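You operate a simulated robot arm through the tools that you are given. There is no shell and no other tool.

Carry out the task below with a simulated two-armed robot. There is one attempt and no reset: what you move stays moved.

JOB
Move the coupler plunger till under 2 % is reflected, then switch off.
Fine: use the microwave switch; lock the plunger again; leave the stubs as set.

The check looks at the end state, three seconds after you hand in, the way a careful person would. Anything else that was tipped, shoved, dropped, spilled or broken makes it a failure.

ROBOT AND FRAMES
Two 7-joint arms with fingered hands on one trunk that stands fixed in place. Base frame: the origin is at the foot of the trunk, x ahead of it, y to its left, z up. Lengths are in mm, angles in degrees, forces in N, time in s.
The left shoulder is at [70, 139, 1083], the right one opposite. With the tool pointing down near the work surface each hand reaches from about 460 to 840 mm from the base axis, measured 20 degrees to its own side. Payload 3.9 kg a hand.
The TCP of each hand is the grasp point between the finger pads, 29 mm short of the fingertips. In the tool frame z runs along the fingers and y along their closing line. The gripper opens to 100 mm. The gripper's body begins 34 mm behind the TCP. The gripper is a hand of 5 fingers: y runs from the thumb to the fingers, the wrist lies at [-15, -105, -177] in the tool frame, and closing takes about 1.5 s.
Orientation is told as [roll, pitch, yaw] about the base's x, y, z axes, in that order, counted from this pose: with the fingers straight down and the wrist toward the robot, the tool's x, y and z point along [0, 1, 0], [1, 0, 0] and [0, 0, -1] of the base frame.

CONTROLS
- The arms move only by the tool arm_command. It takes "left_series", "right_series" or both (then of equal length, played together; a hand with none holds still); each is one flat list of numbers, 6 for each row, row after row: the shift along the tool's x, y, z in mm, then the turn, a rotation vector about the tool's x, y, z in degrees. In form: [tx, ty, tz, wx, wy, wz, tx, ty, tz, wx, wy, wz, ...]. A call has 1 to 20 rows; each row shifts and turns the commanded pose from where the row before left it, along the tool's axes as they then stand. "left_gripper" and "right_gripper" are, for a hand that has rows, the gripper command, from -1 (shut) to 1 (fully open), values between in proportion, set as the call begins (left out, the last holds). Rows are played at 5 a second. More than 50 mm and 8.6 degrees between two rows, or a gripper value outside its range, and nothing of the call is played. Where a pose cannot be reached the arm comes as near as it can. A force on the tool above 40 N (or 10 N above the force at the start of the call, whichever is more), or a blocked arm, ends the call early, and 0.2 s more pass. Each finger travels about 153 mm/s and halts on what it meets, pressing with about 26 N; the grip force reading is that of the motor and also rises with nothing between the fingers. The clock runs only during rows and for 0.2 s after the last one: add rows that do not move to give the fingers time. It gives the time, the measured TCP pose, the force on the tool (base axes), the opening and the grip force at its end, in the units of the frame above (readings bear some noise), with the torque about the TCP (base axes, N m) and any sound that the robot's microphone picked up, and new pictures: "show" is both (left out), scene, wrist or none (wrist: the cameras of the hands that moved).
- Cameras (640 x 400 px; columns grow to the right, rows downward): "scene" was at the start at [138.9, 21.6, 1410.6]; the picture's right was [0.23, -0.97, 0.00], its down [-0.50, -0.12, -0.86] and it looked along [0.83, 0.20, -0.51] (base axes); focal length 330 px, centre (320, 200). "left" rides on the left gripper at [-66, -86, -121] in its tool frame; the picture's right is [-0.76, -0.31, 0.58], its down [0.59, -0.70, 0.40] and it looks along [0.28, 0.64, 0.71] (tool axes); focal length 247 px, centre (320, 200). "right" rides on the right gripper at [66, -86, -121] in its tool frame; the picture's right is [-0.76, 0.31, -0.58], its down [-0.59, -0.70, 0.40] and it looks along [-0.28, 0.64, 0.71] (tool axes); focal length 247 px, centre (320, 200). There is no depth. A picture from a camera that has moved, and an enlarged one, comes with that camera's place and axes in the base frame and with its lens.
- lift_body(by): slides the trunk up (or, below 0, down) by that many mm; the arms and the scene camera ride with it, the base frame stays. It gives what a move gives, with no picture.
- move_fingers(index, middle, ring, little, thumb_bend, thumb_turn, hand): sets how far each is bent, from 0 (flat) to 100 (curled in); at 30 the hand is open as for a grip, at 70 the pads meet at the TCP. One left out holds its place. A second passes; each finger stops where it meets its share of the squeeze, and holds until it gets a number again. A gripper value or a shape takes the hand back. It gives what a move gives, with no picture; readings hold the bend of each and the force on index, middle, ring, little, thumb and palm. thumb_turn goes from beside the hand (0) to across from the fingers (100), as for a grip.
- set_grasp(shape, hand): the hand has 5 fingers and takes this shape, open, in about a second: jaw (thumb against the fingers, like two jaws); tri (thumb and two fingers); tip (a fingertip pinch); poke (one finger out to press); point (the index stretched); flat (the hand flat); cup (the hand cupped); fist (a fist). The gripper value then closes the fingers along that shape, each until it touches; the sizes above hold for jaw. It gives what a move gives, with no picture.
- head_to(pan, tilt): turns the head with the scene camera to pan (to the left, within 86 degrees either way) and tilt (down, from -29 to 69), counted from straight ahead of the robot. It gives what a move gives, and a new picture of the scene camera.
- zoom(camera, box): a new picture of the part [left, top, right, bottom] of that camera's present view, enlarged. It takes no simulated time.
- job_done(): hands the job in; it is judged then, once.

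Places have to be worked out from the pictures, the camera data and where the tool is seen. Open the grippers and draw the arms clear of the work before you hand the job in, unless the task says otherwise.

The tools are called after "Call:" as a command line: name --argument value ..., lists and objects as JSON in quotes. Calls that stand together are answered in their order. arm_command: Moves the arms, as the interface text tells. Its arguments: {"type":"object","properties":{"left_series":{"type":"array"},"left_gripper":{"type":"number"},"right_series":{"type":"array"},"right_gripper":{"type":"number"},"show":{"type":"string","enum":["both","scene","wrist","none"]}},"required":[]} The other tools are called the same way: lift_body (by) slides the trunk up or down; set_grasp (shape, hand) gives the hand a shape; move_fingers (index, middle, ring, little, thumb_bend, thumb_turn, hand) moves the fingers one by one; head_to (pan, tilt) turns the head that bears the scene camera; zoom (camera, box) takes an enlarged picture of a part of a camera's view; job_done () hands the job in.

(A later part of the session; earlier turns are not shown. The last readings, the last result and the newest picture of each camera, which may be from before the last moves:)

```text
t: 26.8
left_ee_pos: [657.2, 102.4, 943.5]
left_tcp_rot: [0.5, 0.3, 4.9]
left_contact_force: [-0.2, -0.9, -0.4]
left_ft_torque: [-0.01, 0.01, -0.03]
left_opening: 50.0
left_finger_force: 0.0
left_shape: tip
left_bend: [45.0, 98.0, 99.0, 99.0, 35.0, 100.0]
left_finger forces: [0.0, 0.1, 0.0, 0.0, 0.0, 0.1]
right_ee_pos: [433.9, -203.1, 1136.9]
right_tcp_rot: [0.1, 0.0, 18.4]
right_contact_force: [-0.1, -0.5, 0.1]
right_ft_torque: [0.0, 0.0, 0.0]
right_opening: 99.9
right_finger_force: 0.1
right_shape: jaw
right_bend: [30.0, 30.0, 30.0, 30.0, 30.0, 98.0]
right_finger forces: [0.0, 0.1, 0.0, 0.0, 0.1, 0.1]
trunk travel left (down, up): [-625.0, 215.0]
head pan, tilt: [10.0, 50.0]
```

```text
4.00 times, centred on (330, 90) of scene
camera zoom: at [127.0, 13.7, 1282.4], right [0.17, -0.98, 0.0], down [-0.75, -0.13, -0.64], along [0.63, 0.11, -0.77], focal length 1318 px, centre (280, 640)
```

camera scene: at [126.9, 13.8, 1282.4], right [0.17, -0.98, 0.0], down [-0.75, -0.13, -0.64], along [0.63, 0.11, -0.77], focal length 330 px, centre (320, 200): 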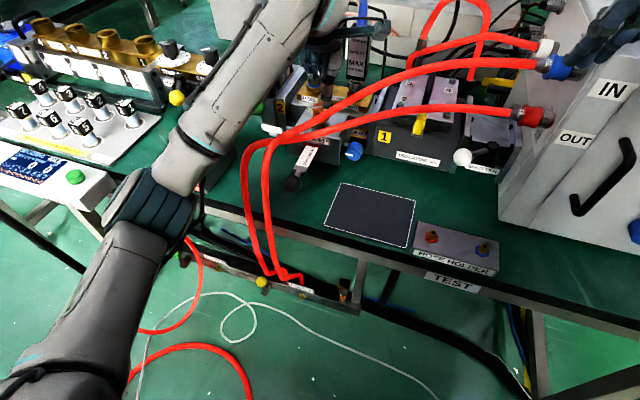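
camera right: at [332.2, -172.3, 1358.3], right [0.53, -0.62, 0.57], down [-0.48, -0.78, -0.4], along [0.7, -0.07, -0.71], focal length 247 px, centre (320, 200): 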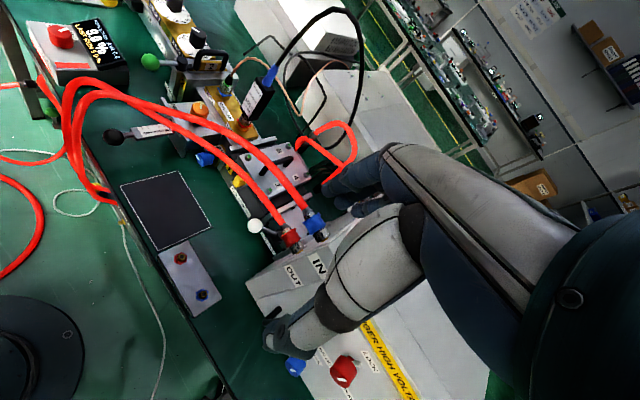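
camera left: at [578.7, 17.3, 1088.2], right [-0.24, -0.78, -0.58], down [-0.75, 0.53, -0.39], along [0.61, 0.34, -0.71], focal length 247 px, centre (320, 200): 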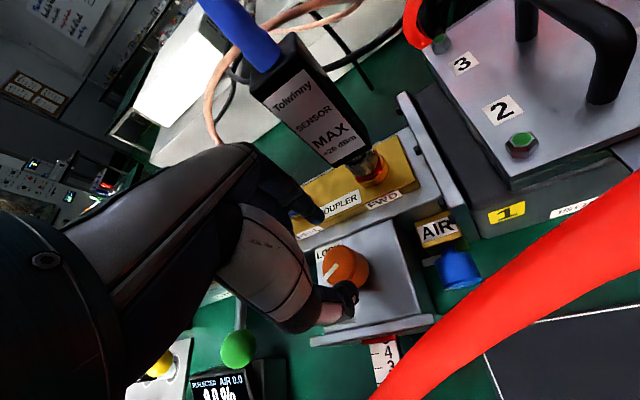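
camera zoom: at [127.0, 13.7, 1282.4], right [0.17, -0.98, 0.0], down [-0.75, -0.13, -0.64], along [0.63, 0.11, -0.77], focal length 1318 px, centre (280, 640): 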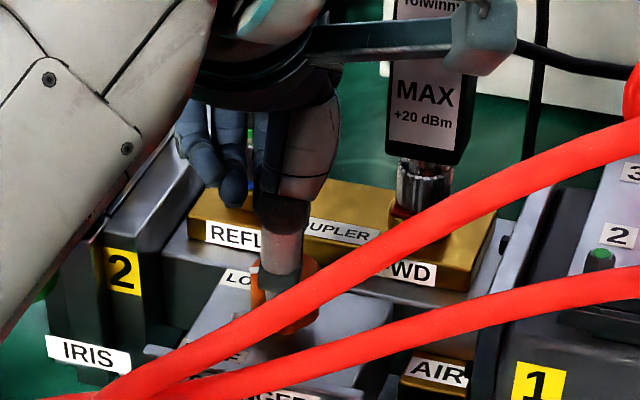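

Now centred on the knob. Lowering 20 mm and closing.

Call:
arm_command --left_series '[0, 0, 10, 0, 0, 0, 0, 0, 9, 0, 0, 0, 0, 0, 0, 0, 0, 0]' --show "none"

Call:
arm_command --left_series '[0, 0, 0, 0, 0, 0, 0, 0, 0, 0, 0, 0, 0, 0, 0, 0, 0, 0, 0, 0, 0, 0, 0, 0, 0, 0, 0, 0, 0, 0]' --left_gripper -1 --show "none"

Call:
zoom --camera "left" --box '[220, 150, 460, 330]'

```text
t: 27.6
left_ee_pos: [657.9, 104.2, 922.6]
left_tcp_rot: [0.4, 0.3, 4.9]
left_contact_force: [0.4, -0.8, 0.2]
left_ft_torque: [0.01, 0.02, 0.02]
left_opening: 49.7
left_finger_force: 0.1
left_shape: tip
left_bend: [45.0, 98.0, 99.0, 99.0, 35.0, 100.0]
left_finger forces: [0.0, 0.0, 0.0, 0.0, 0.0, 0.0]
right_ee_pos: [434.9, -203.3, 1137.1]
right_tcp_rot: [-0.1, 0.0, 18.5]
right_contact_force: [-0.3, 0.3, -0.6]
right_ft_torque: [0.0, 0.03, -0.02]
right_opening: 99.8
right_finger_force: 0.2
right_shape: jaw
right_bend: [30.0, 30.0, 30.0, 30.0, 30.0, 98.0]
right_finger forces: [0.0, 0.0, 0.0, 0.0, 0.1, 0.0]
trunk travel left (down, up): [-625.0, 215.0]
head pan, tilt: [10.0, 50.0]
```

```text
t: 28.8
left_ee_pos: [658.5, 103.1, 922.1]
left_tcp_rot: [0.5, 0.4, 4.9]
left_contact_force: [1.2, 0.8, -0.8]
left_ft_torque: [-0.01, -0.04, -0.01]
left_opening: 27.3
left_finger_force: 25.9
left_shape: tip
left_bend: [54.0, 100.0, 100.0, 100.0, 49.0, 100.0]
left_finger forces: [24.8, 0.0, 0.0, 0.1, 23.1, 0.0]
right_ee_pos: [435.3, -203.3, 1137.3]
right_tcp_rot: [0.0, 0.0, 18.4]
right_contact_force: [0.2, 1.0, -0.4]
right_ft_torque: [0.05, 0.02, -0.04]
right_opening: 99.9
right_finger_force: 0.0
right_shape: jaw
right_bend: [30.0, 30.0, 30.0, 30.0, 30.0, 98.0]
right_finger forces: [0.0, 0.0, 0.1, 0.0, 0.0, 0.1]
trunk travel left (down, up): [-625.0, 215.0]
head pan, tilt: [10.0, 50.0]
```

```text
2.22 times, centred on (340, 240) of left
camera zoom: at [578.6, 29.4, 1043.3], right [-0.24, -0.78, -0.58], down [-0.75, 0.53, -0.39], along [0.61, 0.34, -0.71], focal length 549 px, centre (276, 111)
```

zoom: 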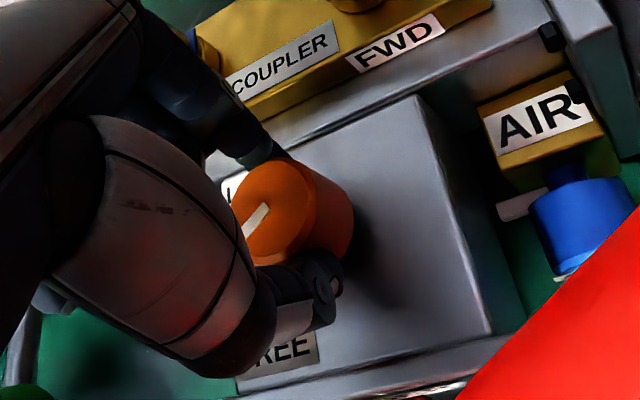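

Good grip again. Turning a further 24 degrees counter-clockwise in small steps.

Call:
arm_command --left_series '[0, 0, 0, 0, 0, -5, 0, 0, 0, 0, 0, -5, 0, 0, 0, 0, 0, -5, 0, 0, 0, 0, 0, -5, 0, 0, 0, 0, 0, -4, 0, 0, 0, 0, 0, 0]' --show "scene"

Call:
zoom --camera "left" --box '[220, 150, 460, 330]'

Call:
zoom --camera "right" --box '[160, 20, 290, 100]'

```text
t: 30.2
left_ee_pos: [659.6, 99.4, 921.8]
left_tcp_rot: [0.7, 0.2, 28.9]
left_contact_force: [11.4, -10.1, -2.9]
left_ft_torque: [-0.21, -0.45, -0.37]
left_opening: 26.2
left_finger_force: 27.0
left_shape: tip
left_bend: [54.0, 100.0, 100.0, 100.0, 50.0, 100.0]
left_finger forces: [31.6, 0.0, 0.1, 0.1, 22.5, 0.0]
right_ee_pos: [436.1, -206.2, 1135.4]
right_tcp_rot: [0.1, 0.1, 18.2]
right_contact_force: [-1.2, 0.1, 0.0]
right_ft_torque: [0.0, -0.01, -0.01]
right_opening: 100.2
right_finger_force: 0.0
right_shape: jaw
right_bend: [30.0, 30.0, 30.0, 30.0, 30.0, 98.0]
right_finger forces: [0.0, 0.1, 0.0, 0.0, 0.0, 0.0]
trunk travel left (down, up): [-625.0, 215.0]
head pan, tilt: [10.0, 50.0]
camera scene: at [129.5, 11.9, 1282.1], right [0.17, -0.98, 0.0], down [-0.76, -0.13, -0.64], along [0.63, 0.11, -0.77], focal length 330 px, centre (320, 200)
```

scene: 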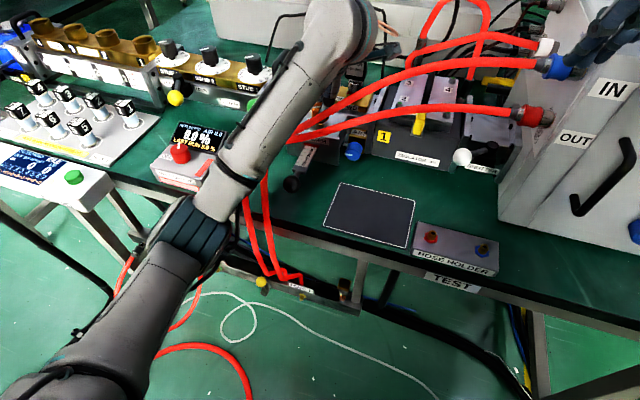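

```text
2.22 times, centred on (340, 240) of left
camera zoom: at [615.9, 0.7, 1042.7], right [0.09, -0.81, -0.59], down [-0.9, 0.18, -0.39], along [0.42, 0.56, -0.71], focal length 549 px, centre (276, 111)
```

zoom: 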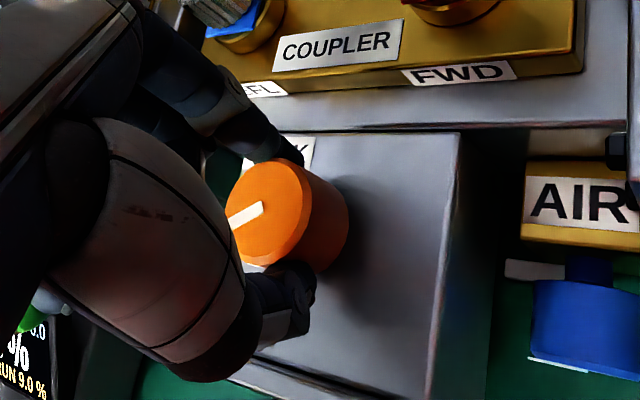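

```text
4.92 times, centred on (225, 60) of right
camera zoom: at [334.1, -170.8, 1257.9], right [0.53, -0.62, 0.57], down [-0.48, -0.78, -0.4], along [0.7, -0.07, -0.71], focal length 1216 px, centre (788, 889)
```

zoom: 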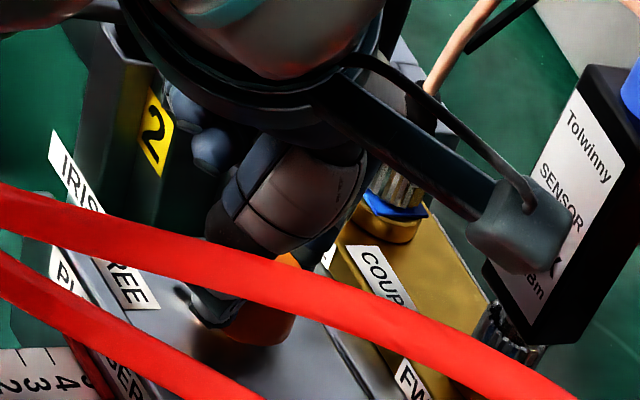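

The pointer stayed near 105-113 degrees while the hand slipped and torque rose, so the knob is against its FREE stop (range about 60 degrees). I'll release and lift straight up.

Call:
arm_command --left_series '[0, 0, 0, 0, 0, 0, 0, 0, 0, 0, 0, 0, 0, 0, 0, 0, 0, 0, 0, 0, -20, 0, 0, 0, 0, 0, -30, 0, 0, 0, 0, 0, -40, 0, 0, 0, 0, 0, -40, 0, 0, 0, 0, 0, 0, 0, 0, 0]' --left_gripper 0.0

Call:
zoom --camera "left" --box '[300, 170, 460, 290]'

Call:
zoom --camera "right" --box '[0, 0, 330, 225]'

```text
t: 32.0
left_ee_pos: [656.2, 103.2, 1051.7]
left_tcp_rot: [0.6, 0.1, 29.0]
left_contact_force: [-0.6, -0.4, -0.1]
left_ft_torque: [0.0, 0.02, -0.03]
left_opening: 50.2
left_finger_force: 0.1
left_shape: tip
left_bend: [45.0, 98.0, 99.0, 99.0, 35.0, 100.0]
left_finger forces: [0.1, 0.0, 0.0, 0.0, 0.0, 0.0]
right_ee_pos: [435.0, -203.2, 1136.2]
right_tcp_rot: [0.0, 0.1, 18.4]
right_contact_force: [0.5, 0.3, 0.2]
right_ft_torque: [0.02, -0.02, 0.0]
right_opening: 99.7
right_finger_force: 0.0
right_shape: jaw
right_bend: [30.0, 30.0, 30.0, 30.0, 30.0, 98.0]
right_finger forces: [0.0, 0.0, 0.0, 0.0, 0.0, 0.1]
trunk travel left (down, up): [-625.0, 215.0]
head pan, tilt: [10.0, 50.0]
camera scene: at [127.8, 14.1, 1282.2], right [0.17, -0.98, 0.0], down [-0.75, -0.13, -0.64], along [0.63, 0.11, -0.77], focal length 330 px, centre (320, 200)
camera left: at [613.9, 2.8, 1173.2], right [0.09, -0.81, -0.58], down [-0.9, 0.18, -0.39], along [0.42, 0.56, -0.71], focal length 247 px, centre (320, 200)
```

scene: 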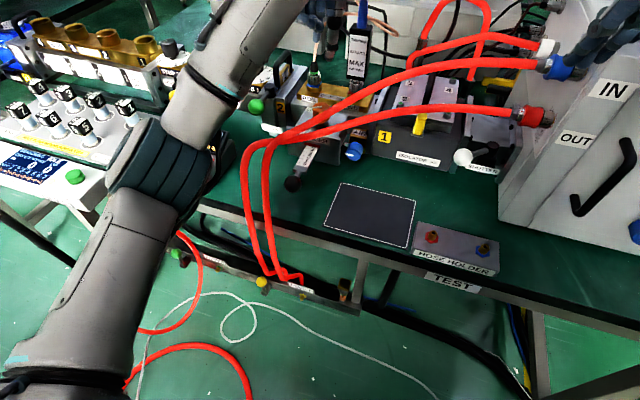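
left: 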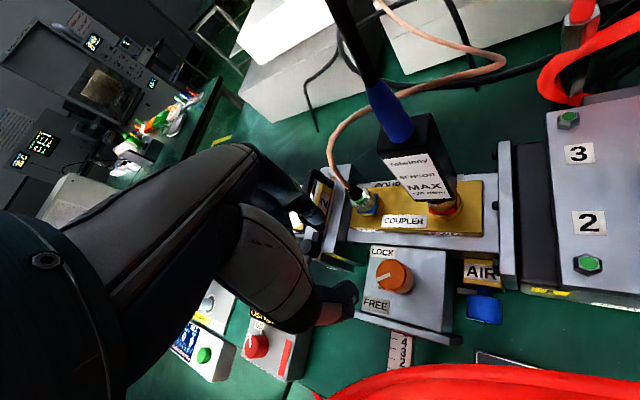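

```text
3.33 times, centred on (380, 230) of left
camera zoom: at [613.9, 2.8, 1173.2], right [0.09, -0.81, -0.58], down [-0.9, 0.18, -0.39], along [0.42, 0.56, -0.71], focal length 823 px, centre (120, 100)
```

zoom: 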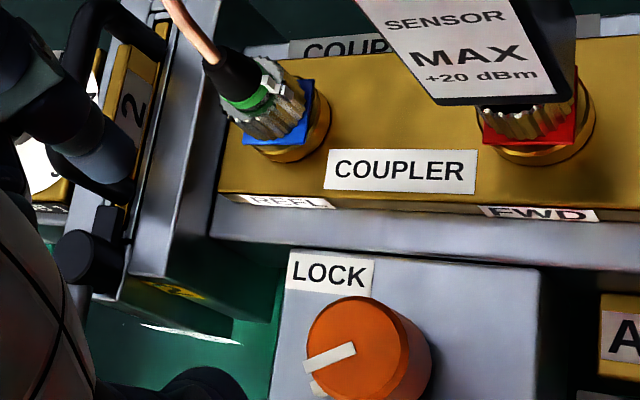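

```text
1.78 times, centred on (165, 112) of right
camera zoom: at [332.5, -168.6, 1258.7], right [0.53, -0.62, 0.58], down [-0.48, -0.78, -0.4], along [0.7, -0.07, -0.71], focal length 439 px, centre (596, 356)
```

zoom: 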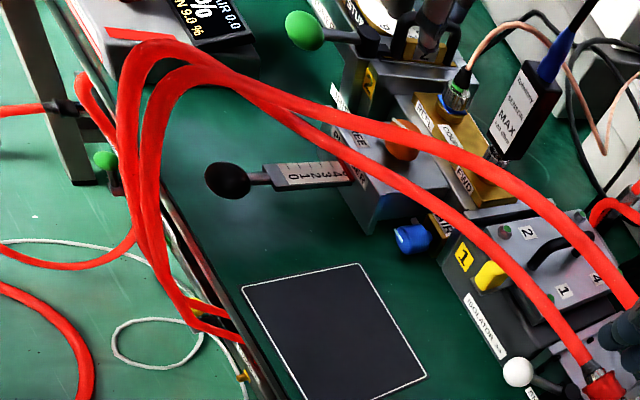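

The pointer now sits symmetrically on the FREE side. I'll take the left hand up and back to its starting area so the display and the plunger are unobstructed.

Call:
arm_command --left_series '[0, 0, -40, 0, 0, 0, 0, 0, -40, 0, 0, 0, 0, 0, -40, 0, 0, 0, 40.4, -3.9, 0, 0, 0, 0, 40.4, -3.9, 0, 0, 0, 0, 40.4, -3.9, 0, 0, 0, 0, 40.4, -3.9, 0, 0, 0, 0, 40.4, -3.9, 0, 0, 0, 0, 40.4, -3.9, 0, 0, 0, 0, 40.4, -3.9, 0, 0, 0, 0, 40.4, -3.9, 0, 0, 0, 0, 0, 0, 0, 0, 0, 0]' --show "scene"

Call:
zoom --camera "scene" --box '[230, 50, 400, 210]'

Call:
zoom --camera "right" --box '[0, 0, 330, 225]'

```text
t: 34.6
left_ee_pos: [475.0, 367.8, 1177.9]
left_tcp_rot: [0.7, 0.2, 28.8]
left_contact_force: [0.2, -0.3, 0.3]
left_ft_torque: [0.02, 0.0, 0.01]
left_opening: 49.9
left_finger_force: 0.0
left_shape: tip
left_bend: [45.0, 98.0, 99.0, 99.0, 35.0, 100.0]
left_finger forces: [0.0, 0.1, 0.0, 0.0, 0.0, 0.0]
right_ee_pos: [435.4, -203.1, 1137.1]
right_tcp_rot: [0.0, 0.0, 18.3]
right_contact_force: [-0.6, -0.5, -0.9]
right_ft_torque: [0.01, 0.02, 0.03]
right_opening: 99.8
right_finger_force: 0.0
right_shape: jaw
right_bend: [30.0, 30.0, 30.0, 30.0, 30.0, 98.0]
right_finger forces: [0.0, 0.1, 0.1, 0.0, 0.0, 0.0]
trunk travel left (down, up): [-625.0, 215.0]
head pan, tilt: [10.0, 50.0]
camera scene: at [127.7, 12.9, 1282.3], right [0.17, -0.98, 0.0], down [-0.75, -0.13, -0.64], along [0.63, 0.11, -0.77], focal length 330 px, centre (320, 200)
```

scene: 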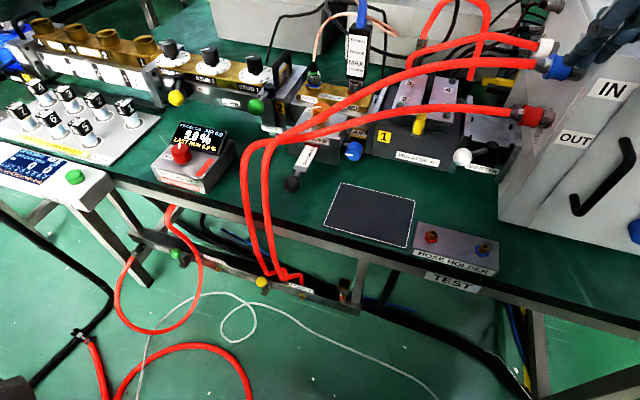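

```text
2.50 times, centred on (315, 130) of scene
camera zoom: at [127.7, 12.9, 1282.3], right [0.17, -0.98, 0.0], down [-0.75, -0.13, -0.64], along [0.63, 0.11, -0.77], focal length 824 px, centre (332, 375)
```

zoom: 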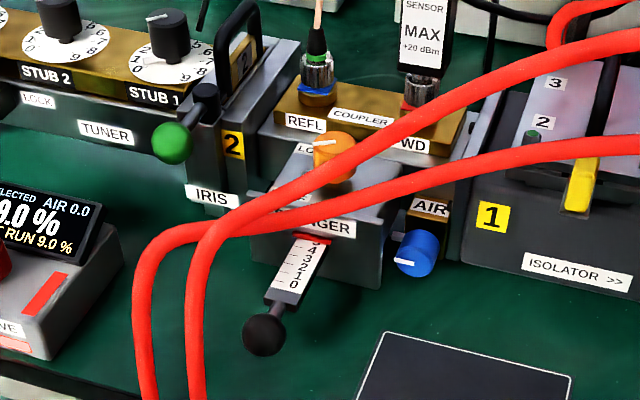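

```text
1.78 times, centred on (165, 112) of right
camera zoom: at [332.4, -169.8, 1258.6], right [0.53, -0.62, 0.58], down [-0.48, -0.78, -0.4], along [0.7, -0.07, -0.71], focal length 439 px, centre (596, 356)
```

zoom: 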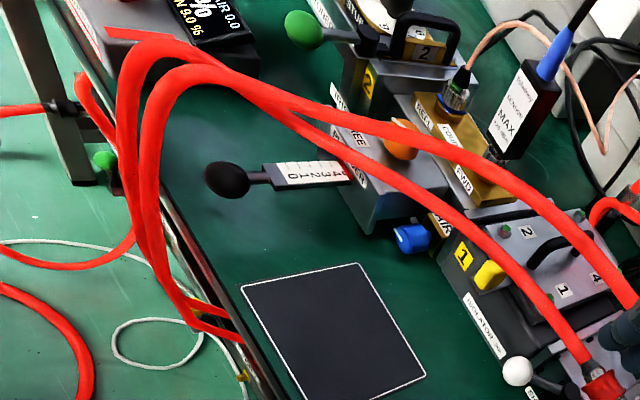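

The display is visible again (9.0 %). For the plunger ball at about [507, 128, 857] I'll use the right hand, coming in low from the front-right under the hoses; first set the tip pinch and raise the trunk so that arm has room.

Call:
set_grasp --hand "right" --shape "tip"

Call:
lift_body --by 200

Call:
arm_command --right_series '[35, 20, 38, 0, 0, 0, 35, 20, 38, 0, 0, 0, 35, 16, 38, 0, 0, 0, 30, 10, 38, 0, 0, 0, 10, 5, 40, 0, 0, 0, 0, 0, 40, 0, 0, 0, 0, 0, 40, 0, 0, 0, 0, 0, 40, 0, 0, 0, 0, 0, 0, 0, 0, 0]' --right_gripper 0.4

```text
t: 35.5
left_ee_pos: [474.6, 368.7, 1177.1]
left_tcp_rot: [0.6, 0.2, 28.9]
left_contact_force: [-1.0, 0.2, -0.8]
left_ft_torque: [0.04, -0.02, 0.03]
left_opening: 50.0
left_finger_force: 0.1
left_shape: tip
left_bend: [45.0, 98.0, 99.0, 99.0, 35.0, 100.0]
left_finger forces: [0.0, 0.0, 0.0, 0.0, 0.0, 0.0]
right_ee_pos: [435.2, -204.3, 1136.3]
right_tcp_rot: [0.0, 0.0, 18.4]
right_contact_force: [0.4, 0.6, -1.2]
right_ft_torque: [0.03, 0.02, -0.03]
right_opening: 100.1
right_finger_force: 0.0
right_shape: tip
right_bend: [30.0, 98.0, 99.0, 99.0, 30.0, 98.0]
right_finger forces: [0.1, 0.0, 0.1, 0.0, 0.0, 0.0]
trunk travel left (down, up): [-625.0, 215.0]
head pan, tilt: [10.0, 50.0]
```

```text
t: 37.7
left_ee_pos: [475.1, 369.2, 1376.2]
left_tcp_rot: [0.6, 0.1, 29.0]
left_contact_force: [0.3, -0.6, -0.5]
left_ft_torque: [0.04, -0.03, 0.05]
left_opening: 50.0
left_finger_force: 0.1
left_shape: tip
left_bend: [45.0, 98.0, 99.0, 99.0, 35.0, 100.0]
left_finger forces: [0.0, 0.1, 0.1, 0.1, 0.0, 0.0]
right_ee_pos: [434.1, -203.0, 1336.4]
right_tcp_rot: [0.0, 0.1, 18.2]
right_contact_force: [0.5, 0.4, -1.0]
right_ft_torque: [0.06, -0.02, -0.03]
right_opening: 100.0
right_finger_force: 0.1
right_shape: tip
right_bend: [30.0, 98.0, 99.0, 99.0, 30.0, 98.0]
right_finger forces: [0.0, 0.1, 0.0, 0.0, 0.0, 0.0]
trunk travel left (down, up): [-825.0, 15.0]
head pan, tilt: [10.0, 50.0]
```

```text
refused: row 1 steps farther than a row can; nothing moved
```

Row too long; I'll split it into nine even rows.

Call:
arm_command --right_series '[15.6, 10.5, 39.6, 0, 0, 0, 15.6, 10.5, 39.6, 0, 0, 0, 15.6, 10.5, 39.6, 0, 0, 0, 15.6, 10.5, 39.6, 0, 0, 0, 15.6, 10.5, 39.6, 0, 0, 0, 15.6, 10.5, 39.6, 0, 0, 0, 15.6, 10.5, 39.6, 0, 0, 0, 15.6, 10.5, 39.6, 0, 0, 0, 15.6, 10.5, 39.6, 0, 0, 0, 0, 0, 0, 0, 0, 0]' --right_gripper 0.4

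```text
t: 39.9
left_ee_pos: [474.9, 367.9, 1376.9]
left_tcp_rot: [0.5, 0.0, 28.9]
left_contact_force: [-0.9, -0.7, 0.2]
left_ft_torque: [0.01, -0.03, 0.0]
left_opening: 50.0
left_finger_force: 0.0
left_shape: tip
left_bend: [45.0, 98.0, 99.0, 99.0, 35.0, 100.0]
left_finger forces: [0.1, 0.1, 0.0, 0.0, 0.0, 0.1]
right_ee_pos: [478.8, -40.1, 979.7]
right_tcp_rot: [0.0, -0.1, 18.2]
right_contact_force: [-0.1, -0.7, -1.0]
right_ft_torque: [0.0, 0.0, -0.01]
right_opening: 70.2
right_finger_force: 0.1
right_shape: tip
right_bend: [41.0, 98.0, 99.0, 99.0, 30.0, 99.0]
right_finger forces: [0.0, 0.0, 0.1, 0.0, 0.1, 0.1]
trunk travel left (down, up): [-825.0, 15.0]
head pan, tilt: [10.0, 50.0]
camera scene: at [126.4, 12.7, 1482.4], right [0.17, -0.98, 0.0], down [-0.75, -0.13, -0.64], along [0.63, 0.11, -0.77], focal length 330 px, centre (320, 200)
camera right: at [375.6, -6.4, 1101.1], right [0.53, -0.62, 0.58], down [-0.48, -0.78, -0.4], along [0.7, -0.07, -0.71], focal length 247 px, centre (320, 200)
```

scene: 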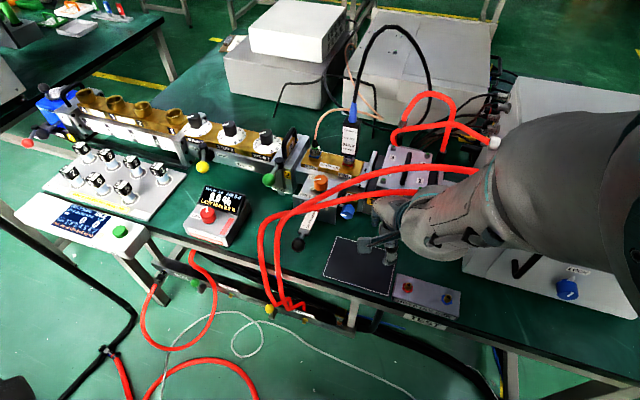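
right: 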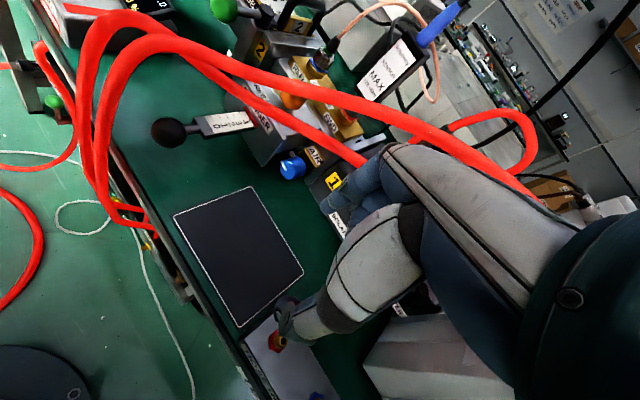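

The right hand is in front of the hoses at [479, -40, 980]. Now I tilt the fingers forward by 50 degrees in place.

Call:
arm_command --right_series '[0, 0, 0, -7.2, 0, 0, 0, 0, 0, -7.2, 0, 0, 0, 0, 0, -7.2, 0, 0, 0, 0, 0, -7.2, 0, 0, 0, 0, 0, -7.2, 0, 0, 0, 0, 0, -7.0, 0, 0, 0, 0, 0, -7.0, 0, 0, 0, 0, 0, 0, 0, 0]'

```text
t: 41.7
left_ee_pos: [474.2, 369.0, 1377.0]
left_tcp_rot: [0.7, 0.2, 28.9]
left_contact_force: [-0.2, 0.0, -0.5]
left_ft_torque: [0.02, -0.01, 0.01]
left_opening: 49.8
left_finger_force: 0.0
left_shape: tip
left_bend: [45.0, 98.0, 99.0, 99.0, 35.0, 100.0]
left_finger forces: [0.1, 0.0, 0.0, 0.0, 0.0, 0.0]
right_ee_pos: [486.0, -46.2, 988.5]
right_tcp_rot: [3.9, -50.7, 13.0]
right_contact_force: [-0.7, 0.3, 0.1]
right_ft_torque: [0.0, 0.0, 0.0]
right_opening: 70.3
right_finger_force: 0.0
right_shape: tip
right_bend: [41.0, 98.0, 99.0, 99.0, 30.0, 99.0]
right_finger forces: [0.0, 0.0, 0.1, 0.0, 0.0, 0.0]
trunk travel left (down, up): [-825.0, 15.0]
head pan, tilt: [10.0, 50.0]
camera scene: at [126.4, 14.0, 1482.4], right [0.17, -0.98, 0.0], down [-0.75, -0.13, -0.64], along [0.63, 0.11, -0.77], focal length 330 px, centre (320, 200)
camera right: at [324.8, -26.7, 1001.7], right [-0.03, -0.82, 0.57], down [0.02, -0.57, -0.82], along [1.0, -0.01, 0.03], focal length 247 px, centre (320, 200)
```

scene: 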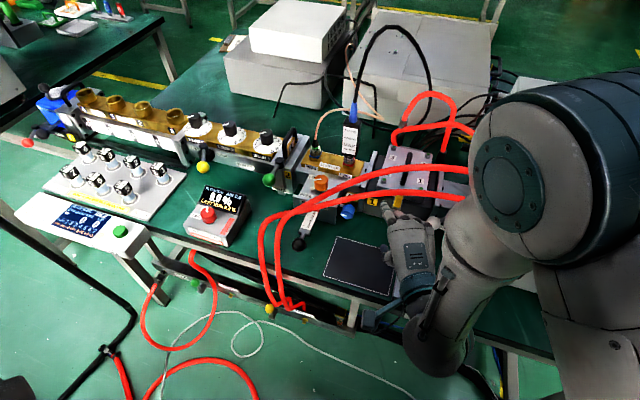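
right: 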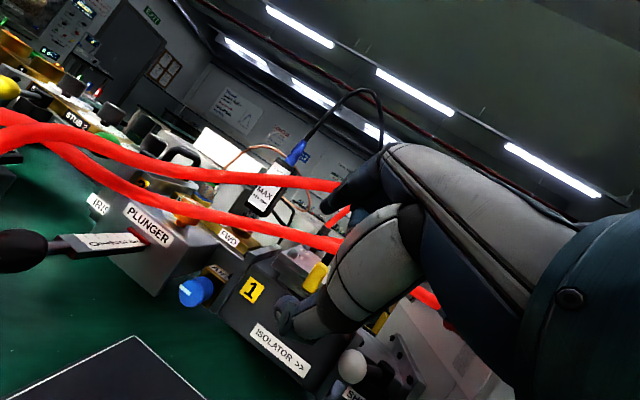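

The level view gives hose heights directly: near the ball they run at about [529, 135, 942] and [553, 128, 910], in front of and above it, so there's room to come in from the right. Lowering the right hand first to about [500, 0, 870].

Call:
arm_command --right_series '[11.8, -25.3, 32.3, 0, 0, 0, 11.8, -25.3, 32.3, 0, 0, 0, 11.8, -25.3, 32.3, 0, 0, 0, 0, 0, 0, 0, 0, 0]'

Call:
zoom --camera "scene" --box '[250, 140, 450, 290]'

```text
t: 42.7
left_ee_pos: [475.4, 369.5, 1376.8]
left_tcp_rot: [0.5, 0.2, 28.9]
left_contact_force: [0.1, -0.8, -0.6]
left_ft_torque: [0.0, -0.01, 0.01]
left_opening: 50.1
left_finger_force: 0.0
left_shape: tip
left_bend: [45.0, 98.0, 99.0, 99.0, 35.0, 100.0]
left_finger forces: [0.0, 0.0, 0.0, 0.0, 0.0, 0.0]
right_ee_pos: [491.7, -2.0, 861.4]
right_tcp_rot: [-0.1, -50.0, 18.5]
right_contact_force: [-0.2, 0.7, 0.0]
right_ft_torque: [0.01, -0.01, -0.01]
right_opening: 70.3
right_finger_force: 0.0
right_shape: tip
right_bend: [41.0, 98.0, 99.0, 99.0, 30.0, 99.0]
right_finger forces: [0.0, 0.1, 0.0, 0.1, 0.1, 0.1]
trunk travel left (down, up): [-825.0, 15.0]
head pan, tilt: [10.0, 50.0]
camera scene: at [126.8, 14.2, 1482.4], right [0.17, -0.98, 0.0], down [-0.75, -0.13, -0.64], along [0.63, 0.11, -0.77], focal length 330 px, centre (320, 200)
camera right: at [329.8, 13.2, 872.9], right [0.01, -0.79, 0.61], down [0.05, -0.61, -0.79], along [1.0, 0.03, 0.03], focal length 247 px, centre (320, 200)
```

scene: 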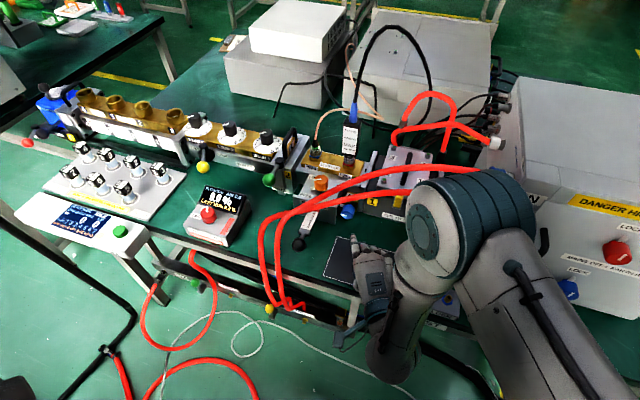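
right: 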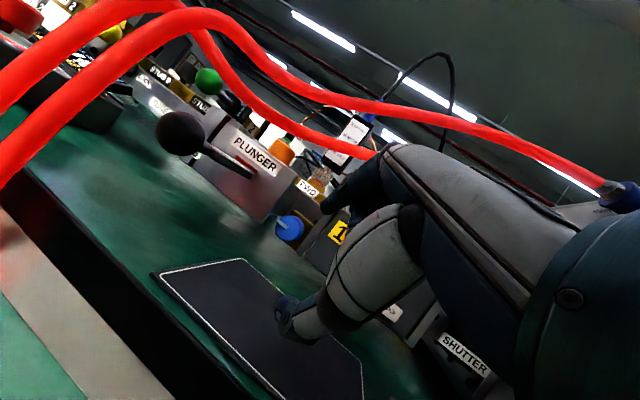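

```text
2.67 times, centred on (350, 215) of scene
camera zoom: at [126.8, 14.2, 1482.4], right [0.17, -0.98, 0.0], down [-0.75, -0.13, -0.64], along [0.63, 0.11, -0.77], focal length 879 px, centre (240, 160)
```

zoom: 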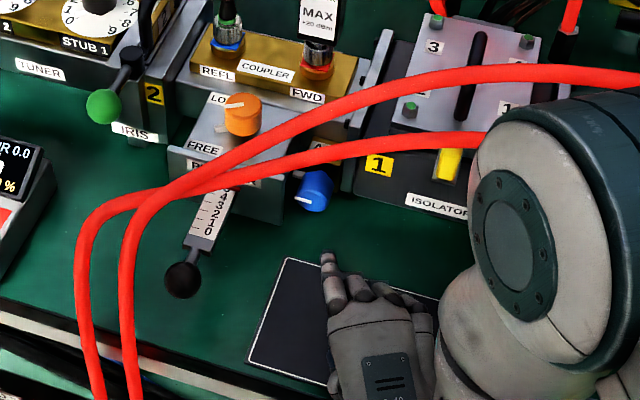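

Ball refined to about [509, 131, 853], 32 mm across. I'll move to a spot 70 mm to its right, with the pinch opening level with the ball, ready to slide sideways over it.

Call:
arm_command --right_series '[25.3, 15.6, 17.6, 0, 0, 0, 25.3, 15.6, 17.6, 0, 0, 0, 0, 0, 0, 0, 0, 0]'

Call:
zoom --camera "scene" --box '[250, 140, 450, 290]'

Call:
zoom --camera "right" --box '[120, 60, 440, 360]'

```text
t: 43.5
left_ee_pos: [476.7, 367.5, 1377.1]
left_tcp_rot: [0.6, 0.1, 28.9]
left_contact_force: [-0.2, 1.0, -0.5]
left_ft_torque: [0.04, 0.0, 0.03]
left_opening: 50.1
left_finger_force: 0.0
left_shape: tip
left_bend: [45.0, 98.0, 99.0, 99.0, 35.0, 100.0]
left_finger forces: [0.0, 0.0, 0.1, 0.0, 0.0, 0.0]
right_ee_pos: [520.2, 64.0, 862.8]
right_tcp_rot: [0.1, -50.0, 18.4]
right_contact_force: [-0.7, 0.2, 0.2]
right_ft_torque: [0.02, -0.01, -0.02]
right_opening: 70.4
right_finger_force: 0.1
right_shape: tip
right_bend: [41.0, 98.0, 99.0, 99.0, 30.0, 99.0]
right_finger forces: [0.0, 0.0, 0.0, 0.0, 0.1, 0.1]
trunk travel left (down, up): [-825.0, 15.0]
head pan, tilt: [10.0, 50.0]
camera scene: at [127.0, 13.3, 1482.4], right [0.17, -0.98, 0.0], down [-0.75, -0.13, -0.64], along [0.63, 0.11, -0.77], focal length 330 px, centre (320, 200)
camera right: at [358.4, 78.6, 876.9], right [0.01, -0.8, 0.61], down [0.05, -0.6, -0.8], along [1.0, 0.03, 0.03], focal length 247 px, centre (320, 200)
```

scene: 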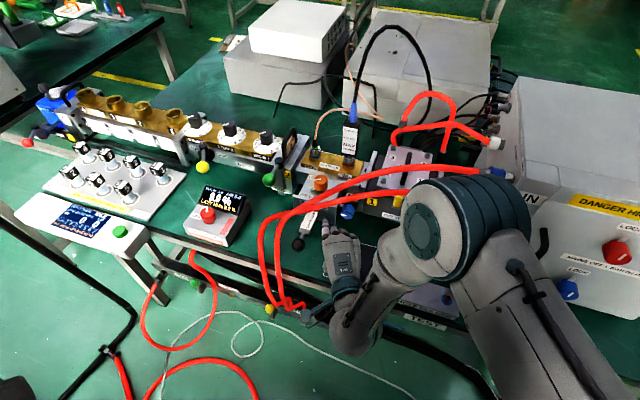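
right: 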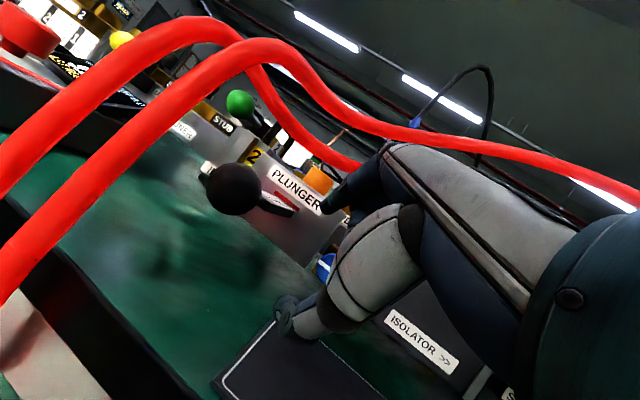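

```text
2.67 times, centred on (350, 215) of scene
camera zoom: at [127.0, 13.3, 1482.4], right [0.17, -0.98, 0.0], down [-0.75, -0.13, -0.64], along [0.63, 0.11, -0.77], focal length 879 px, centre (240, 160)
```

zoom: 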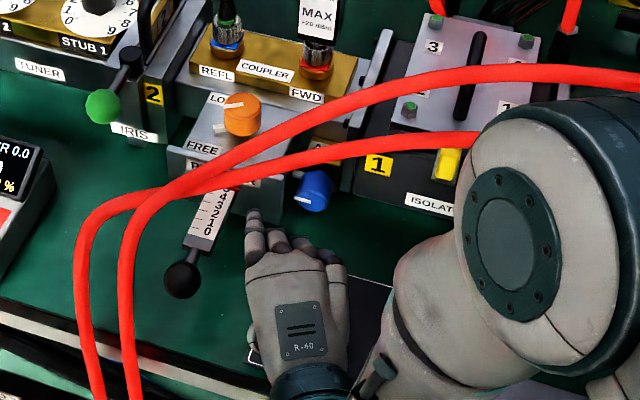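

```text
1.33 times, centred on (280, 210) of right
camera zoom: at [358.4, 78.6, 876.9], right [0.01, -0.8, 0.61], down [0.05, -0.6, -0.8], along [1.0, 0.03, 0.03], focal length 329 px, centre (373, 187)
```

zoom: 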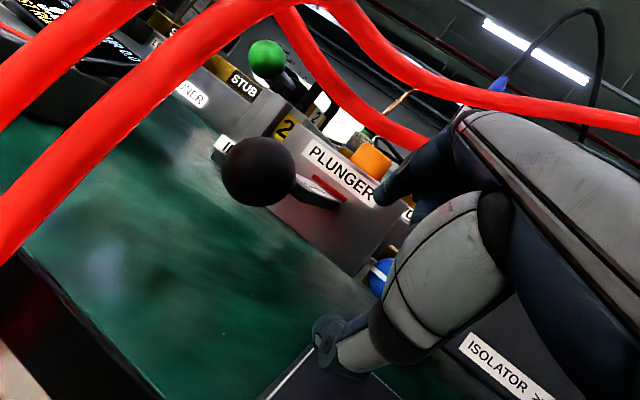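

The ball should enter between index and thumb when I slide 67 mm left, and the nearest hose leg (about [472, 166]) stays roughly 20 mm clear of the hand's edge. Sliding half way first.

Call:
arm_command --right_series '[17, 0, 0, 0, 0, 0, 17, 0, 0, 0, 0, 0, 0, 0, 0, 0, 0, 0]'

Call:
zoom --camera "scene" --box '[260, 190, 380, 280]'

Call:
zoom --camera "right" --box '[200, 120, 440, 320]'

```text
t: 44.3
left_ee_pos: [475.6, 368.3, 1376.8]
left_tcp_rot: [0.5, 0.1, 28.9]
left_contact_force: [0.3, 0.6, -0.4]
left_ft_torque: [0.01, -0.02, -0.04]
left_opening: 49.8
left_finger_force: 0.0
left_shape: tip
left_bend: [45.0, 98.0, 99.0, 99.0, 35.0, 100.0]
left_finger forces: [0.0, 0.0, 0.0, 0.1, 0.0, 0.1]
right_ee_pos: [509.4, 96.7, 861.9]
right_tcp_rot: [0.0, -50.0, 18.4]
right_contact_force: [-0.5, 0.7, -0.8]
right_ft_torque: [-0.03, 0.0, -0.02]
right_opening: 70.4
right_finger_force: 0.2
right_shape: tip
right_bend: [41.0, 98.0, 99.0, 99.0, 30.0, 99.0]
right_finger forces: [0.1, 0.1, 0.0, 0.1, 0.0, 0.0]
trunk travel left (down, up): [-825.0, 15.0]
head pan, tilt: [10.0, 50.0]
camera scene: at [127.2, 13.7, 1482.3], right [0.17, -0.98, 0.0], down [-0.75, -0.13, -0.64], along [0.63, 0.11, -0.77], focal length 330 px, centre (320, 200)
camera right: at [348.4, 112.0, 874.9], right [0.01, -0.8, 0.61], down [0.05, -0.6, -0.8], along [1.0, 0.03, 0.03], focal length 247 px, centre (320, 200)
```

scene: 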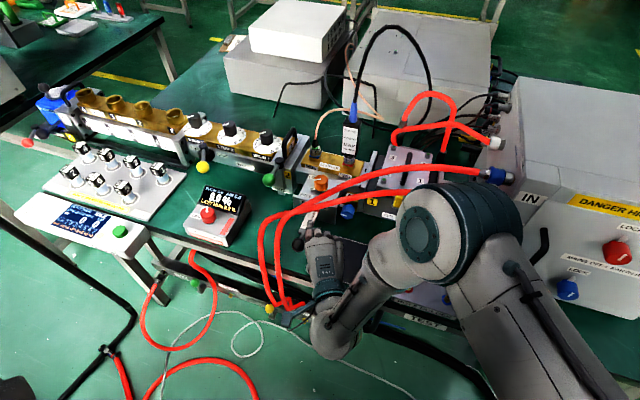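
right: 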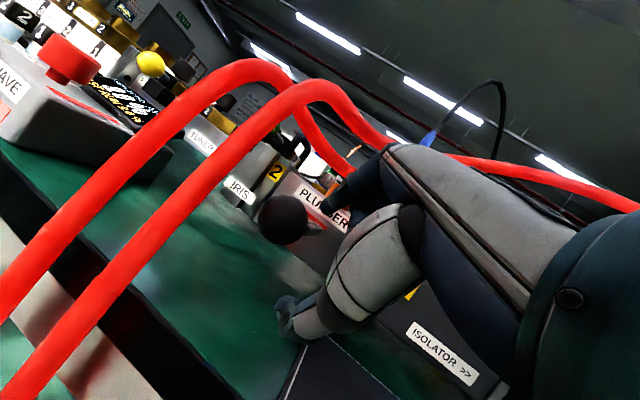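

```text
4.44 times, centred on (320, 235) of scene
camera zoom: at [127.2, 13.7, 1482.3], right [0.17, -0.98, 0.0], down [-0.75, -0.13, -0.64], along [0.63, 0.11, -0.77], focal length 1465 px, centre (320, 44)
```

zoom: 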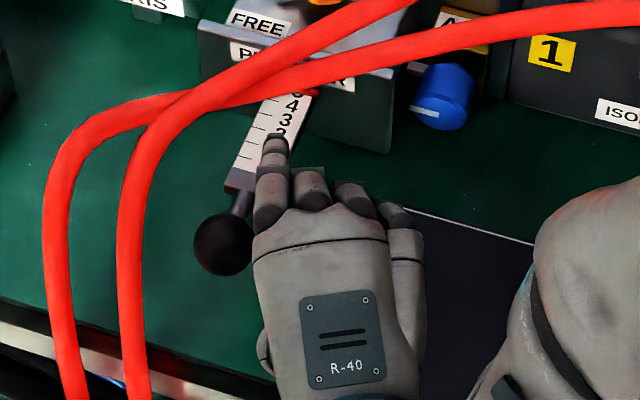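

```text
2.00 times, centred on (320, 220) of right
camera zoom: at [348.4, 112.0, 874.9], right [0.01, -0.8, 0.61], down [0.05, -0.6, -0.8], along [1.0, 0.03, 0.03], focal length 494 px, centre (320, 160)
```

zoom: 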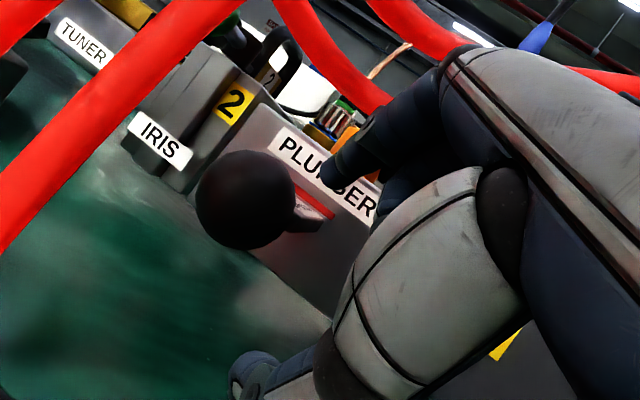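

The index tip would pass too close to the scale strip at this tilt. I'll tilt another 15 degrees so index comes from above and thumb from below, then re-check.

Call:
arm_command --right_series '[0, 0, 0, -7.5, 0, 0, 0, 0, 0, -7.5, 0, 0, 0, -3.7, -1.8, 0, 0, 0, 0, 0, 0, 0, 0, 0]' --show "none"

Call:
zoom --camera "scene" --box '[260, 190, 380, 280]'

Call:
zoom --camera "right" --box '[200, 120, 440, 320]'

```text
t: 45.3
left_ee_pos: [475.9, 368.4, 1377.8]
left_tcp_rot: [0.6, 0.1, 28.9]
left_contact_force: [-0.5, 1.5, 0.0]
left_ft_torque: [-0.02, -0.01, 0.06]
left_opening: 50.4
left_finger_force: 0.0
left_shape: tip
left_bend: [45.0, 98.0, 99.0, 99.0, 35.0, 100.0]
left_finger forces: [0.0, 0.0, 0.0, 0.1, 0.1, 0.1]
right_ee_pos: [507.4, 97.2, 858.7]
right_tcp_rot: [0.1, -65.0, 18.3]
right_contact_force: [0.2, -0.6, -0.1]
right_ft_torque: [0.01, 0.01, -0.01]
right_opening: 70.5
right_finger_force: 0.0
right_shape: tip
right_bend: [41.0, 98.0, 99.0, 99.0, 30.0, 99.0]
right_finger forces: [0.1, 0.0, 0.0, 0.1, 0.0, 0.0]
trunk travel left (down, up): [-825.0, 15.0]
head pan, tilt: [10.0, 50.0]
```

```text
4.44 times, centred on (320, 235) of scene
camera zoom: at [127.4, 13.8, 1482.3], right [0.17, -0.98, 0.0], down [-0.75, -0.13, -0.64], along [0.63, 0.11, -0.77], focal length 1465 px, centre (320, 44)
```

zoom: 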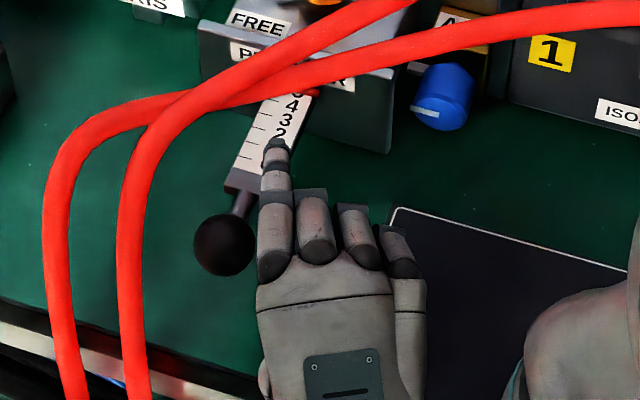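

```text
2.00 times, centred on (320, 220) of right
camera zoom: at [347.5, 112.2, 832.8], right [-0.13, -0.84, 0.52], down [0.25, -0.54, -0.81], along [0.96, 0.02, 0.28], focal length 494 px, centre (320, 160)
```

zoom: 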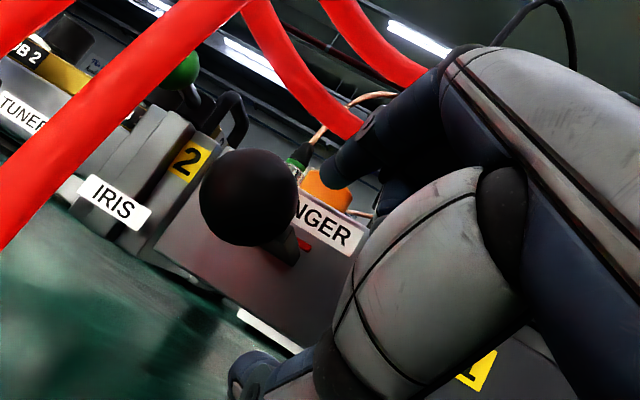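

Ball will pass below index and above thumb. Sliding the remaining 33 mm left.

Call:
arm_command --right_series '[11, 0, 0, 0, 0, 0, 11, 0, 0, 0, 0, 0, 11, 0, 0, 0, 0, 0, 0, 0, 0, 0, 0, 0]' --show "none"

Call:
zoom --camera "scene" --box '[260, 190, 380, 280]'

Call:
zoom --camera "right" --box '[200, 120, 440, 320]'

Call:
zoom --camera "scene" --box '[170, 170, 260, 250]'

```text
t: 46.3
left_ee_pos: [474.8, 368.7, 1376.3]
left_tcp_rot: [0.6, 0.2, 28.9]
left_contact_force: [-0.1, 0.5, 0.5]
left_ft_torque: [0.02, -0.02, -0.02]
left_opening: 49.9
left_finger_force: 0.1
left_shape: tip
left_bend: [45.0, 98.0, 99.0, 99.0, 35.0, 100.0]
left_finger forces: [0.0, 0.0, 0.0, 0.1, 0.1, 0.1]
right_ee_pos: [497.5, 127.3, 857.5]
right_tcp_rot: [-0.1, -65.0, 18.3]
right_contact_force: [0.0, 0.6, 0.0]
right_ft_torque: [0.02, -0.03, 0.03]
right_opening: 70.3
right_finger_force: 0.1
right_shape: tip
right_bend: [41.0, 98.0, 99.0, 99.0, 30.0, 99.0]
right_finger forces: [0.0, 0.0, 0.1, 0.0, 0.1, 0.0]
trunk travel left (down, up): [-825.0, 15.0]
head pan, tilt: [10.0, 50.0]
```

```text
4.44 times, centred on (320, 235) of scene
camera zoom: at [127.2, 13.8, 1482.3], right [0.17, -0.98, 0.0], down [-0.75, -0.13, -0.64], along [0.63, 0.11, -0.77], focal length 1465 px, centre (320, 44)
```

zoom: 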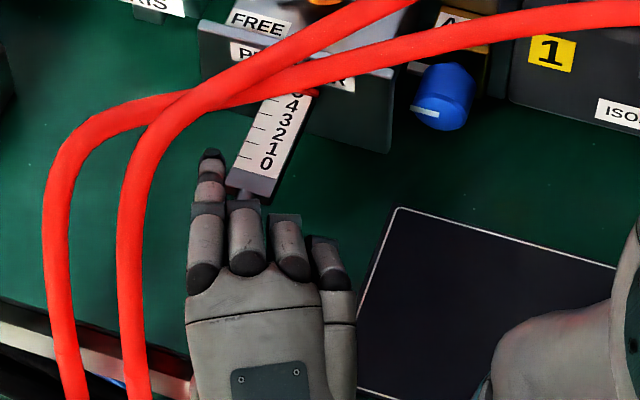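

```text
2.00 times, centred on (320, 220) of right
camera zoom: at [336.7, 142.7, 831.2], right [-0.13, -0.84, 0.52], down [0.25, -0.54, -0.81], along [0.96, 0.02, 0.28], focal length 494 px, centre (320, 160)
```

zoom: 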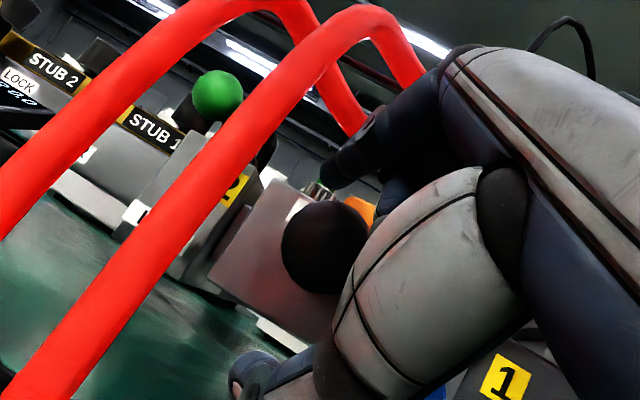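

```text
5.00 times, centred on (215, 210) of scene
camera zoom: at [127.2, 13.8, 1482.3], right [0.17, -0.98, 0.0], down [-0.75, -0.13, -0.64], along [0.63, 0.11, -0.77], focal length 1648 px, centre (845, 150)
```

zoom: 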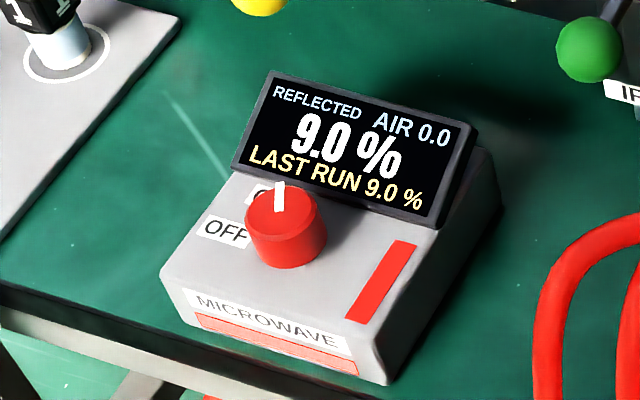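

The ball is between index and thumb, about 3 mm right of and above the pinch line. I'll correct that and close.

Call:
arm_command --right_series '[-3, 2.5, -1, 0, 0, 0, 0, 0, 0, 0, 0, 0]' --show "none"

Call:
arm_command --right_series '[0, 0, 0, 0, 0, 0, 0, 0, 0, 0, 0, 0, 0, 0, 0, 0, 0, 0, 0, 0, 0, 0, 0, 0, 0, 0, 0, 0, 0, 0, 0, 0, 0, 0, 0, 0]' --right_gripper -1 --show "none"

Call:
zoom --camera "scene" --box '[260, 190, 380, 280]'

Call:
zoom --camera "right" --box '[200, 120, 440, 320]'

Call:
zoom --camera "scene" --box '[170, 170, 260, 250]'

```text
t: 46.9
left_ee_pos: [475.6, 369.7, 1377.1]
left_tcp_rot: [0.6, 0.1, 28.9]
left_contact_force: [0.3, -0.1, 1.0]
left_ft_torque: [0.02, -0.02, 0.02]
left_opening: 50.2
left_finger_force: 0.0
left_shape: tip
left_bend: [45.0, 98.0, 99.0, 99.0, 35.0, 100.0]
left_finger forces: [0.1, 0.0, 0.1, 0.0, 0.1, 0.1]
right_ee_pos: [498.5, 124.1, 860.3]
right_tcp_rot: [0.1, -65.1, 18.3]
right_contact_force: [0.4, -0.8, -0.1]
right_ft_torque: [-0.01, 0.0, 0.0]
right_opening: 70.1
right_finger_force: 0.2
right_shape: tip
right_bend: [41.0, 98.0, 99.0, 99.0, 30.0, 99.0]
right_finger forces: [0.0, 0.0, 0.0, 0.0, 0.0, 0.0]
trunk travel left (down, up): [-825.0, 15.0]
head pan, tilt: [10.0, 50.0]
```

```text
t: 48.3
left_ee_pos: [474.1, 368.6, 1377.4]
left_tcp_rot: [0.6, 0.1, 29.0]
left_contact_force: [-1.0, -0.2, -0.1]
left_ft_torque: [0.01, -0.01, 0.0]
left_opening: 49.9
left_finger_force: 0.0
left_shape: tip
left_bend: [45.0, 98.0, 99.0, 99.0, 35.0, 100.0]
left_finger forces: [0.0, 0.0, 0.0, 0.1, 0.0, 0.1]
right_ee_pos: [497.6, 123.6, 860.8]
right_tcp_rot: [0.0, -64.9, 18.2]
right_contact_force: [1.4, 0.9, 3.7]
right_ft_torque: [0.06, 0.05, 0.02]
right_opening: 26.0
right_finger_force: 25.8
right_shape: tip
right_bend: [60.0, 100.0, 100.0, 100.0, 48.0, 100.0]
right_finger forces: [27.7, 0.0, 0.0, 0.1, 21.0, 0.1]
trunk travel left (down, up): [-825.0, 15.0]
head pan, tilt: [10.0, 50.0]
```

```text
4.44 times, centred on (320, 235) of scene
camera zoom: at [127.0, 14.0, 1482.4], right [0.17, -0.98, 0.0], down [-0.75, -0.13, -0.64], along [0.63, 0.11, -0.77], focal length 1465 px, centre (320, 44)
```

zoom: 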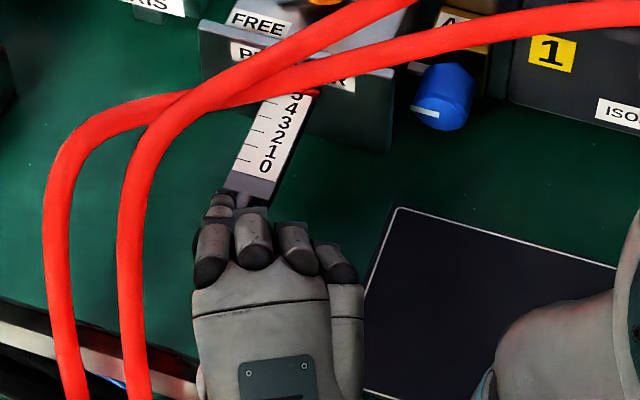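

```text
2.00 times, centred on (320, 220) of right
camera zoom: at [338.2, 139.7, 835.3], right [-0.13, -0.84, 0.52], down [0.25, -0.54, -0.81], along [0.96, 0.02, 0.28], focal length 494 px, centre (320, 160)
```

zoom: 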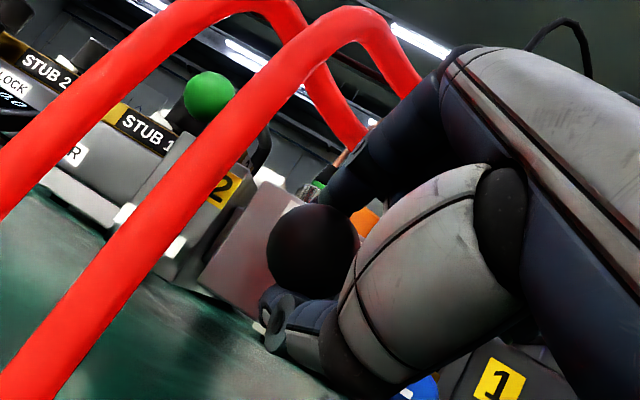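

```text
5.00 times, centred on (215, 210) of scene
camera zoom: at [127.0, 14.0, 1482.4], right [0.17, -0.98, 0.0], down [-0.75, -0.13, -0.64], along [0.63, 0.11, -0.77], focal length 1648 px, centre (845, 150)
```

zoom: 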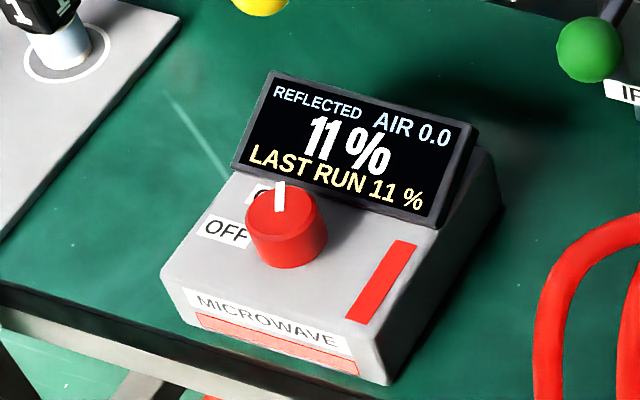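

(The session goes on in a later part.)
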